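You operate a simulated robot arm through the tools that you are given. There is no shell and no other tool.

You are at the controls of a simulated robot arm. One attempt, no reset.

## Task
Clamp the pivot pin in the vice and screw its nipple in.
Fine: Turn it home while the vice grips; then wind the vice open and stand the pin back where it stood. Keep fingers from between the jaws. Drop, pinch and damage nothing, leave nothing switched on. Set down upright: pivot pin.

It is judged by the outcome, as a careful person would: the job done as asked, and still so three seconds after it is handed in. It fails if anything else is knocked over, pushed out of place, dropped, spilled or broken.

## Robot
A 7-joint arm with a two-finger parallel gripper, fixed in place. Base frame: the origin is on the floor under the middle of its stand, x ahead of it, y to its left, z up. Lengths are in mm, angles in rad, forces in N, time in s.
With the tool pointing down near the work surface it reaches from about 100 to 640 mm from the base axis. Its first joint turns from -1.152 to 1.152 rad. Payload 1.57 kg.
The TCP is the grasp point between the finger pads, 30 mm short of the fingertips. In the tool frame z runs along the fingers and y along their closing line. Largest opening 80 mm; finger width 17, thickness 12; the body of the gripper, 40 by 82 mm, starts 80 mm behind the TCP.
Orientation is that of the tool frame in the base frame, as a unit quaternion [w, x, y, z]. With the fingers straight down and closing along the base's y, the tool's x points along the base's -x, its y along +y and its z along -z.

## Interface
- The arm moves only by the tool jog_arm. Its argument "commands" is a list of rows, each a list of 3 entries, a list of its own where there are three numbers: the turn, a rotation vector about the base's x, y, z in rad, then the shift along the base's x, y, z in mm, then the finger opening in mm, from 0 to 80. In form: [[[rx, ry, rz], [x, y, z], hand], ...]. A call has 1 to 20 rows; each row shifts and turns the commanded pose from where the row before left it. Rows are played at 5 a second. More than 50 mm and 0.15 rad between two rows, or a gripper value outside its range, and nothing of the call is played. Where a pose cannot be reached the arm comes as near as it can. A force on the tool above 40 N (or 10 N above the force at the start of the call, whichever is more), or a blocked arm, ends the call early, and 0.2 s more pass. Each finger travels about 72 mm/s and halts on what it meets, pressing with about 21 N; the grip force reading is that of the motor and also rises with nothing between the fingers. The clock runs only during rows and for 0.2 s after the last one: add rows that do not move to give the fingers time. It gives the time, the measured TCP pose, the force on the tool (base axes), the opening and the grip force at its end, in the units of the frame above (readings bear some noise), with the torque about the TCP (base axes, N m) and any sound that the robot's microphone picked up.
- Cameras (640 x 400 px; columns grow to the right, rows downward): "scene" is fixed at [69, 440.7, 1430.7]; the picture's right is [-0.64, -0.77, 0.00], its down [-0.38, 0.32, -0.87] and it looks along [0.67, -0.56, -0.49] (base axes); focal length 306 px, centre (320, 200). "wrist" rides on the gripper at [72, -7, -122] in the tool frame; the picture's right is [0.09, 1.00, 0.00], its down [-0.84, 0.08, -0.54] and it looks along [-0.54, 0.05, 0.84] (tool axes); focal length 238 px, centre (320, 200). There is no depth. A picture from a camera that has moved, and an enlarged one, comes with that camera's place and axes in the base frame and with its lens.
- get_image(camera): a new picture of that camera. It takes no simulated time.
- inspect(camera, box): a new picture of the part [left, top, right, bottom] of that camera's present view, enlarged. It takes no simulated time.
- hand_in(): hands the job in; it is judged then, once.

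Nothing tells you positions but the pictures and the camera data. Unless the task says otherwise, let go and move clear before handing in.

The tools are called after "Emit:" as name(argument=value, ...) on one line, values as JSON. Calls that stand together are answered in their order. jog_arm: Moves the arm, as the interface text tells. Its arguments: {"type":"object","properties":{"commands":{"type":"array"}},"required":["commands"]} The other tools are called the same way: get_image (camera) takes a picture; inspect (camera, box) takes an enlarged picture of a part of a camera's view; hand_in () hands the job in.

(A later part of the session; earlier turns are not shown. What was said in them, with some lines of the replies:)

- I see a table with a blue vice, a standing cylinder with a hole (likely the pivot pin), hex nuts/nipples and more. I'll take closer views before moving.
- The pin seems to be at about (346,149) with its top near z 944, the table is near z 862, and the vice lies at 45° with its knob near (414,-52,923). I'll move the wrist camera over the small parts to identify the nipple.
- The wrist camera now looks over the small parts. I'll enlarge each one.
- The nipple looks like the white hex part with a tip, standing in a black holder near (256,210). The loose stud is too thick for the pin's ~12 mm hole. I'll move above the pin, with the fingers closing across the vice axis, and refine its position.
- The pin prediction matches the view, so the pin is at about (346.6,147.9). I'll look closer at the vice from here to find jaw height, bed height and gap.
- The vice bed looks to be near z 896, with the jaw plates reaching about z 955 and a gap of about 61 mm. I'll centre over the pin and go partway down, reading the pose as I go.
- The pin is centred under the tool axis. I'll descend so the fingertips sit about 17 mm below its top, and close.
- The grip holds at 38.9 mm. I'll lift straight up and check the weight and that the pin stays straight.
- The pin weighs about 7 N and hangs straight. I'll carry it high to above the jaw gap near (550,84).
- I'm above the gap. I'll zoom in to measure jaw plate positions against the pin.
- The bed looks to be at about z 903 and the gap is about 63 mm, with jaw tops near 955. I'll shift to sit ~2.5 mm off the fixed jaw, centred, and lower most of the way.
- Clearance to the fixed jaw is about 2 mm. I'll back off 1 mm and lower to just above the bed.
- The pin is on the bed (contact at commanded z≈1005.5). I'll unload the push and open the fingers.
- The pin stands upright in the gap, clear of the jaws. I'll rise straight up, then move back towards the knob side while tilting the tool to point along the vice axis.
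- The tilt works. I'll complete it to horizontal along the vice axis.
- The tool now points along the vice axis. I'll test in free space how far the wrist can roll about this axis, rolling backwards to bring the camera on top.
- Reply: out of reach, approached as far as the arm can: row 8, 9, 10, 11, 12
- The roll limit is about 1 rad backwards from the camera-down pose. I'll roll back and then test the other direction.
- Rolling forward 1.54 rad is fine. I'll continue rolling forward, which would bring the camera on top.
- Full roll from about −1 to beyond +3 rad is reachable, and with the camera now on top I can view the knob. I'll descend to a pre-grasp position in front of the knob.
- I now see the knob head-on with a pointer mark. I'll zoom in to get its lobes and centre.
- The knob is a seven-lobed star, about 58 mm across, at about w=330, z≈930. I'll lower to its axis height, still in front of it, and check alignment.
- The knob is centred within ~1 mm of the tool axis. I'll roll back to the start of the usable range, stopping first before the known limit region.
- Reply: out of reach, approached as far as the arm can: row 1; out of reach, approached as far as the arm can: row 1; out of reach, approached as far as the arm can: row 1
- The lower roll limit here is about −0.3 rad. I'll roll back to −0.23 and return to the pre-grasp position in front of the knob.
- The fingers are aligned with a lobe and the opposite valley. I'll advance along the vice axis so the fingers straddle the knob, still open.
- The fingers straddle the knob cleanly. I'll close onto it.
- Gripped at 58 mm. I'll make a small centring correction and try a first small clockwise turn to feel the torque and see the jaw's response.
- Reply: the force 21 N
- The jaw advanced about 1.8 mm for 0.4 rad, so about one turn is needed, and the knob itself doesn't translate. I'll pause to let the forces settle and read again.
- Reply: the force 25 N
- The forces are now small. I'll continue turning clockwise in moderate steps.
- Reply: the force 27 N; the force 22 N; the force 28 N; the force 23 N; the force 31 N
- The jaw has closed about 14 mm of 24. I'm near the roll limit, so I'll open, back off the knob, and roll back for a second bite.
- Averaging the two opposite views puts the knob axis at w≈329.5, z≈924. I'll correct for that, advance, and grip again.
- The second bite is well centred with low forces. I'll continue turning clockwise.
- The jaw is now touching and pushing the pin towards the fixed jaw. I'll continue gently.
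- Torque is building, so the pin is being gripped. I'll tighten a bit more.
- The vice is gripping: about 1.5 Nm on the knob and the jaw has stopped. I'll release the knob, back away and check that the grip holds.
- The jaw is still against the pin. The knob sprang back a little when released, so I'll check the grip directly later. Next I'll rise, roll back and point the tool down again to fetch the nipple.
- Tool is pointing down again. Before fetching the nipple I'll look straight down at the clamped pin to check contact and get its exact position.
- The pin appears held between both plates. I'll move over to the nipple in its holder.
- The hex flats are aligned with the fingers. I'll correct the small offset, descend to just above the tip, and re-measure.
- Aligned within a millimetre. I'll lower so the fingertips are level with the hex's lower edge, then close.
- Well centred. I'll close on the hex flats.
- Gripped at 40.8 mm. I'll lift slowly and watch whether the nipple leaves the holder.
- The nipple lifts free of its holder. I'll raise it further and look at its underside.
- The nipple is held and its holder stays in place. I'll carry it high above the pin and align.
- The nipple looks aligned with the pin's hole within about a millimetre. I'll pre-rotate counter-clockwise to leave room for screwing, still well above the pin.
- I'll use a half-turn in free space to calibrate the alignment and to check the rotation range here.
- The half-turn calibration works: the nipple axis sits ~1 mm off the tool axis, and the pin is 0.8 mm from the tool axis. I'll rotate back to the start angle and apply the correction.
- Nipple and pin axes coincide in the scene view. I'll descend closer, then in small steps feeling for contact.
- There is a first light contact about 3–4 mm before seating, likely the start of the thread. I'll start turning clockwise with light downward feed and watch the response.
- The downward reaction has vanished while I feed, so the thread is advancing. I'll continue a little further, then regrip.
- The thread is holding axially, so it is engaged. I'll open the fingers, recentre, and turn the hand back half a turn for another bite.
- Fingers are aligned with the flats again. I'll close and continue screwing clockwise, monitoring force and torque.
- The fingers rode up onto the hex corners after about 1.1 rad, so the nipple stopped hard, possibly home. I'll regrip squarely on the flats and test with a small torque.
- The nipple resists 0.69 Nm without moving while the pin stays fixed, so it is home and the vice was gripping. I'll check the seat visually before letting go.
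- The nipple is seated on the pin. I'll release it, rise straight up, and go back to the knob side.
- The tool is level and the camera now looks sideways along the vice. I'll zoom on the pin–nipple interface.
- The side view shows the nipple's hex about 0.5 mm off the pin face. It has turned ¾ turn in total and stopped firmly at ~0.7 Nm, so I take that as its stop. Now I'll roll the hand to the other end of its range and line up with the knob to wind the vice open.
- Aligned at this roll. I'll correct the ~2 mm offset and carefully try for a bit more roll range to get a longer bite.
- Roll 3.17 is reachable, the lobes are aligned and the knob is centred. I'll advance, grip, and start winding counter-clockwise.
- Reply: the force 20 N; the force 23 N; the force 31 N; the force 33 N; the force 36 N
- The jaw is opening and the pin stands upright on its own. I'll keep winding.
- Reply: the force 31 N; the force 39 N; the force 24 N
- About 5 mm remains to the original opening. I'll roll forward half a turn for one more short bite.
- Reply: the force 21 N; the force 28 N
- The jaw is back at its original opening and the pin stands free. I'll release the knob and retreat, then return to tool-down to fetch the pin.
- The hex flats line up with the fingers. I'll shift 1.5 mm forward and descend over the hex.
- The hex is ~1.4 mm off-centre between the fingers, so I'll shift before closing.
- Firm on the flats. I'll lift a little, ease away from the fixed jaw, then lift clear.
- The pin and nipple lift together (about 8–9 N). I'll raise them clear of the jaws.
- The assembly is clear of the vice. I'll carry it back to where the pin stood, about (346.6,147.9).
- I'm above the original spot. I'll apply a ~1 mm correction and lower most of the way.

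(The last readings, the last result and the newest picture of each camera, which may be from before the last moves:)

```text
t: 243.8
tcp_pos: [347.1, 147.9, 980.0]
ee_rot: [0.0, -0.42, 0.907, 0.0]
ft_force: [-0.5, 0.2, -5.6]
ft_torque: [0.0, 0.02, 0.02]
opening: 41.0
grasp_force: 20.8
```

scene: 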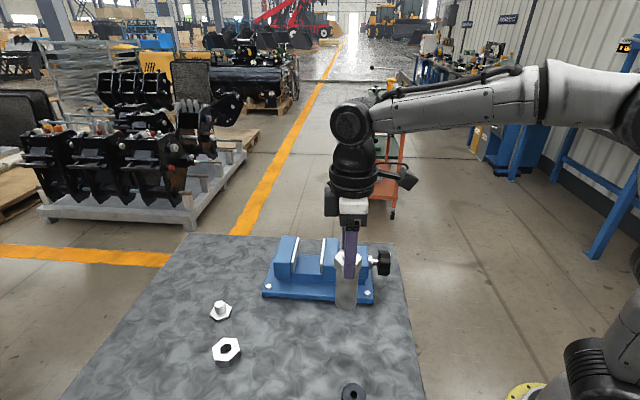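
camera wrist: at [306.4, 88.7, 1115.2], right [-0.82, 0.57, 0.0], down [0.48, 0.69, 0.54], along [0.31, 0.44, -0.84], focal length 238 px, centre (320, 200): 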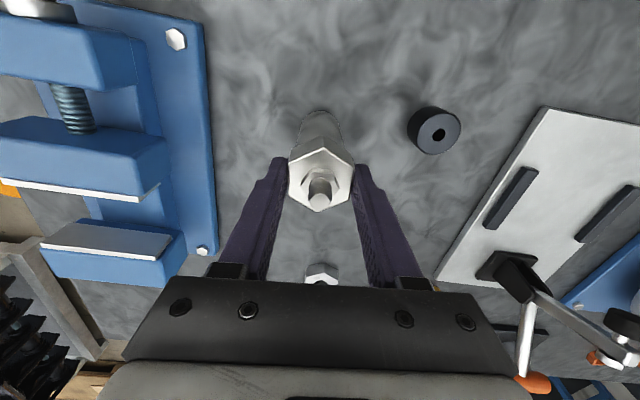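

Contact is starting (the load is dropping). A little further to set the pin fully down.

Emit:
jog_arm(commands=[[[0, 0, 0], [0, 0, -0.6], 20], [[0, 0, 0], [0, 0, 0], 20]])

Emit:
jog_arm(commands=[[[0, 0, 0], [0, 0, -0.5], 20], [[0, 0, 0], [0, 0, 0], 20], [[0, 0, 0], [0, 0, 0], 20]])

Emit:
inspect(camera="scene", box=[290, 260, 410, 380])

```text
t: 244.4
tcp_pos: [347.3, 148.4, 980.1]
ee_rot: [0.0, -0.42, 0.908, 0.001]
ft_force: [-1.8, -1.3, -1.4]
ft_torque: [-0.09, 0.09, 0.0]
opening: 41.0
grasp_force: 21.6
```

```text
t: 245.2
tcp_pos: [346.6, 147.4, 978.8]
ee_rot: [0.001, -0.421, 0.907, 0.0]
ft_force: [-0.9, 0.7, 1.7]
ft_torque: [0.01, 0.09, -0.02]
opening: 40.8
grasp_force: 21.2
```

```text
3.33 times, centred on (350, 320) of scene
camera zoom: at [69.0, 440.7, 1430.7], right [-0.64, -0.77, 0.0], down [-0.38, 0.32, -0.87], along [0.67, -0.56, -0.49], focal length 1020 px, centre (220, -200)
```

zoom: 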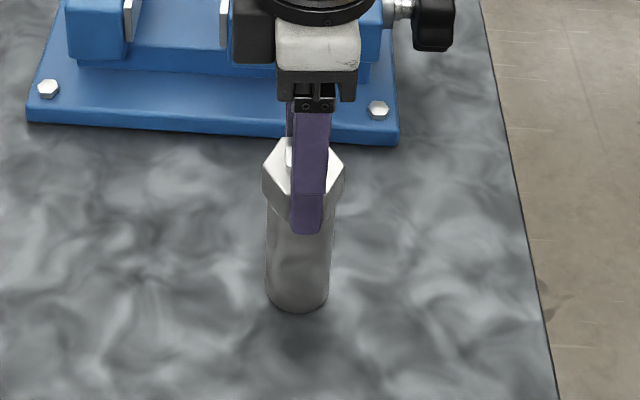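

The pin is standing on the table. I'll compare its position with the original view at the same zoom before releasing.

Emit:
inspect(camera="scene", box=[310, 300, 400, 400])

```text
4.00 times, centred on (355, 350) of scene
camera zoom: at [69.0, 440.7, 1430.7], right [-0.64, -0.77, 0.0], down [-0.38, 0.32, -0.87], along [0.67, -0.56, -0.49], focal length 1224 px, centre (180, -400)
```

zoom: 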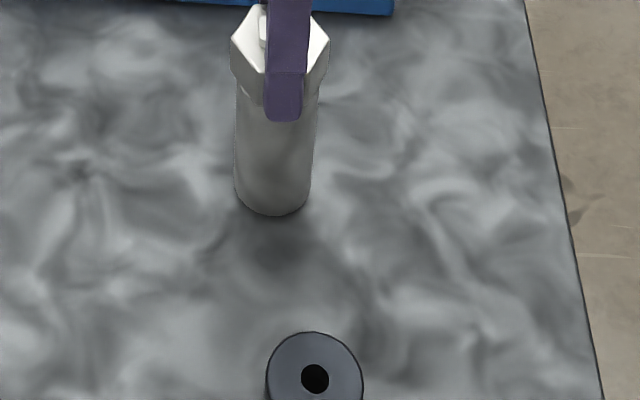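

It's within ~2 mm of the original spot. I'll open the fingers gently and rise straight up.

Emit:
jog_arm(commands=[[[0, 0, 0], [0, 0, 0.3], 20], [[0, 0, 0], [0, 0, 0], 34], [[0, 0, 0], [0, 0, 0], 42], [[0, 0, 0], [0, 0, 0], 48], [[0, 0, 0], [0, 0, 0], 58], [[0, 0, 0], [0, 0, 0], 72], [[0, 0, 0], [0, 0, 0], 80], [[0, 0, 0], [0, 0, 0], 80]])

Emit:
inspect(camera="scene", box=[310, 270, 400, 370])

Emit:
get_image(camera="wrist")

```text
t: 247.0
tcp_pos: [345.5, 147.5, 978.4]
ee_rot: [-0.001, -0.42, 0.908, 0.0]
ft_force: [0.4, -0.1, -0.3]
ft_torque: [0.01, 0.03, 0.01]
opening: 79.8
grasp_force: 0.2
```

```text
4.00 times, centred on (355, 320) of scene
camera zoom: at [69.0, 440.7, 1430.7], right [-0.64, -0.77, 0.0], down [-0.38, 0.32, -0.87], along [0.67, -0.56, -0.49], focal length 1224 px, centre (180, -280)
```

zoom: 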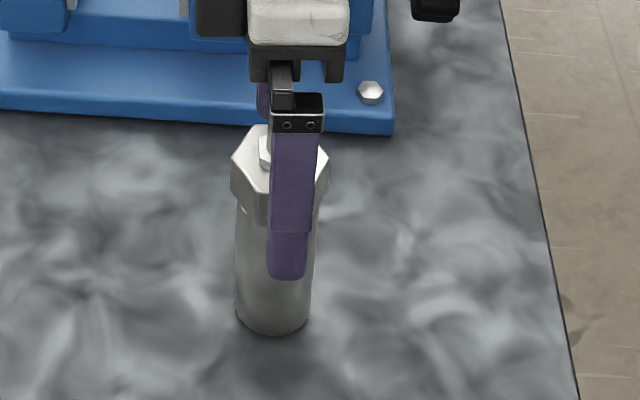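

```text
taken
camera wrist: at [304.9, 88.7, 1100.7], right [-0.82, 0.57, 0.0], down [0.48, 0.69, 0.54], along [0.31, 0.44, -0.84], focal length 238 px, centre (320, 200)
```

wrist: 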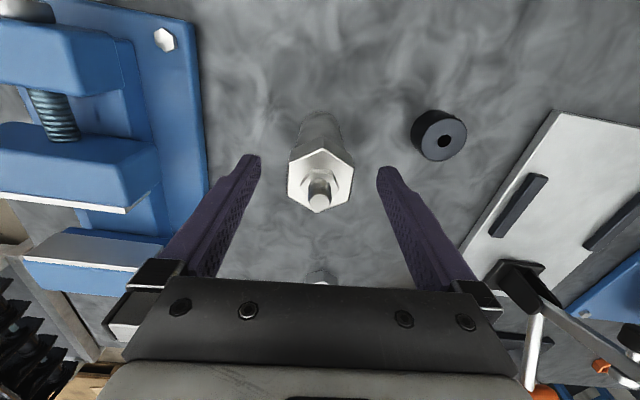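

The pin stands upright with its nipple. I'll rise straight up, then move clear.

Emit:
jog_arm(commands=[[[0, 0, 0], [0, 0, 8], 80], [[0, 0, 0], [0, 0, 15], 80], [[0, 0, 0], [0, 0, 20], 80], [[0, 0, 0], [0, 0, 25], 80], [[0, 0, 0], [0, 0, 25], 80], [[0, 0, 0], [0, 0, 25], 80], [[0, 0, 0], [0, 0, 25], 80], [[0, 0, 0], [0, 0, 25], 80], [[0, 0, 0], [0, 0, 25], 80], [[0, 0, 0], [0, -20, 10], 80], [[0, 0, 0], [0, -20, 0], 80], [[0, 0, 0], [0, -20, 0], 80], [[0, 0, 0], [0, -20, 0], 80], [[0, 0, 0], [0, -20, 0], 80], [[0, 0, 0], [0, -20, 0], 80], [[0, 0, 0], [0, -20, 0], 80], [[0, 0, 0], [0, 0, 0], 80], [[0, 0, 0], [0, 0, 0], 80]])

Emit:
get_image(camera="scene")

Emit:
inspect(camera="scene", box=[310, 300, 400, 400])

Emit:
inspect(camera="scene", box=[180, 220, 440, 400])

Emit:
get_image(camera="wrist")

```text
t: 250.8
tcp_pos: [348.0, 6.7, 1180.0]
ee_rot: [0.0, -0.42, 0.907, 0.0]
ft_force: [1.2, -0.5, -0.2]
ft_torque: [-0.02, 0.03, -0.02]
opening: 80.0
grasp_force: 0.0
```

```text
taken
```

scene: 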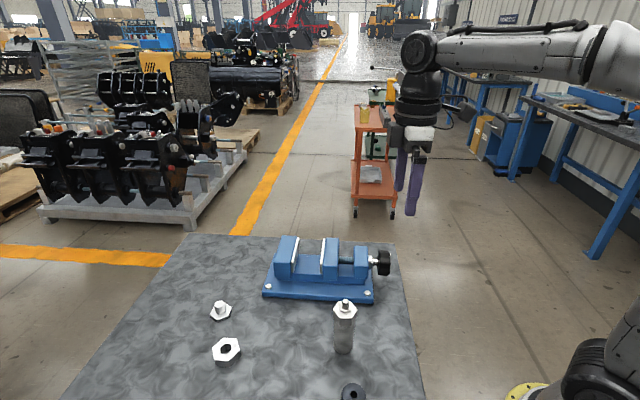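

```text
4.00 times, centred on (355, 350) of scene
camera zoom: at [69.0, 440.7, 1430.7], right [-0.64, -0.77, 0.0], down [-0.38, 0.32, -0.87], along [0.67, -0.56, -0.49], focal length 1224 px, centre (180, -400)
```

zoom: 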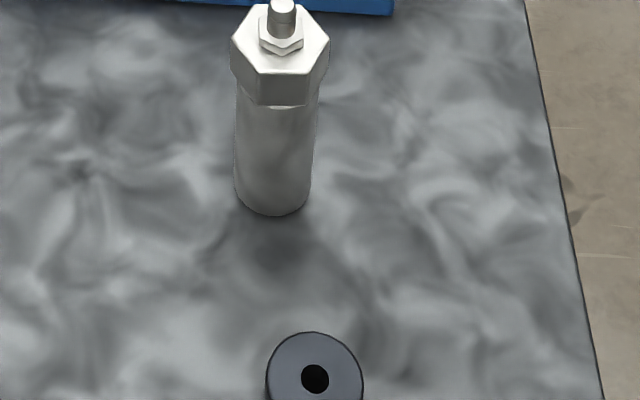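

```text
2.22 times, centred on (310, 310) of scene
camera zoom: at [69.0, 440.7, 1430.7], right [-0.64, -0.77, 0.0], down [-0.38, 0.32, -0.87], along [0.67, -0.56, -0.49], focal length 680 px, centre (342, -44)
```

zoom: 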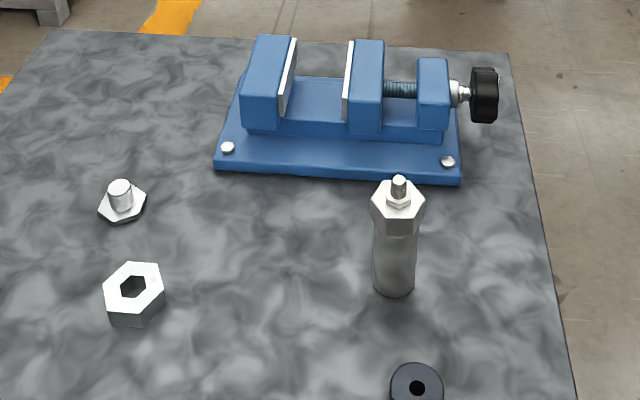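

```text
taken
camera wrist: at [306.3, -51.3, 1302.8], right [-0.82, 0.57, 0.0], down [0.48, 0.69, 0.54], along [0.31, 0.44, -0.84], focal length 238 px, centre (320, 200)
```

wrist: 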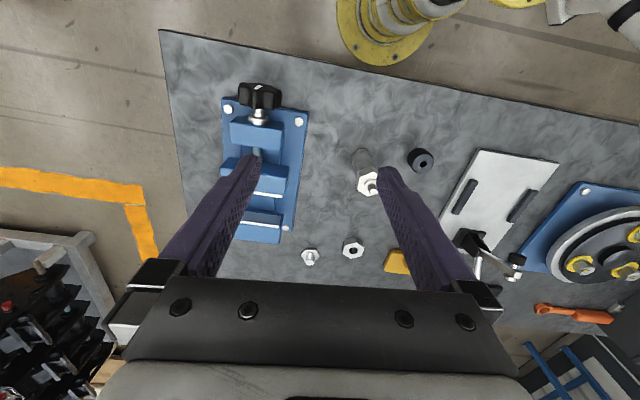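

The pin, with its nipple screwed in, stands upright within about 2 mm of its original place. The vice is wound back to its original gap, the holder and other parts are undisturbed, and the arm is clear. Handing in.

One thing stays uncertain. The side view showed about 0.5 mm between the nipple's hex and the pin face. I took the firm stop after about ¾ turn, at 0.69 Nm, as home.

Emit:
hand_in()

```text
The job is handed in.
```

The nipple is screwed into the pin, and the pin is standing upright on the table where it was. I handed the job in, but no verdict has come back.

- **Nipple:** it turned about ¾ turn and then stopped firmly. It held 0.69 Nm without moving while the vice gripped the pin. A side view still showed about 0.5 mm between the nipple's hex and the pin face. I took the firm stop as home, but that gap is the one thing I'm not sure of.
- **Pin:** it is within about 2 mm of its original spot.
- **Vice:** it is wound open to about its starting gap, and nothing is left in it. No finger went between the jaws.
- **Everything else:** I saw nothing dropped, knocked over or moved. The nipple's holder and the loose parts are where they were. The gripper is open and the arm is clear.
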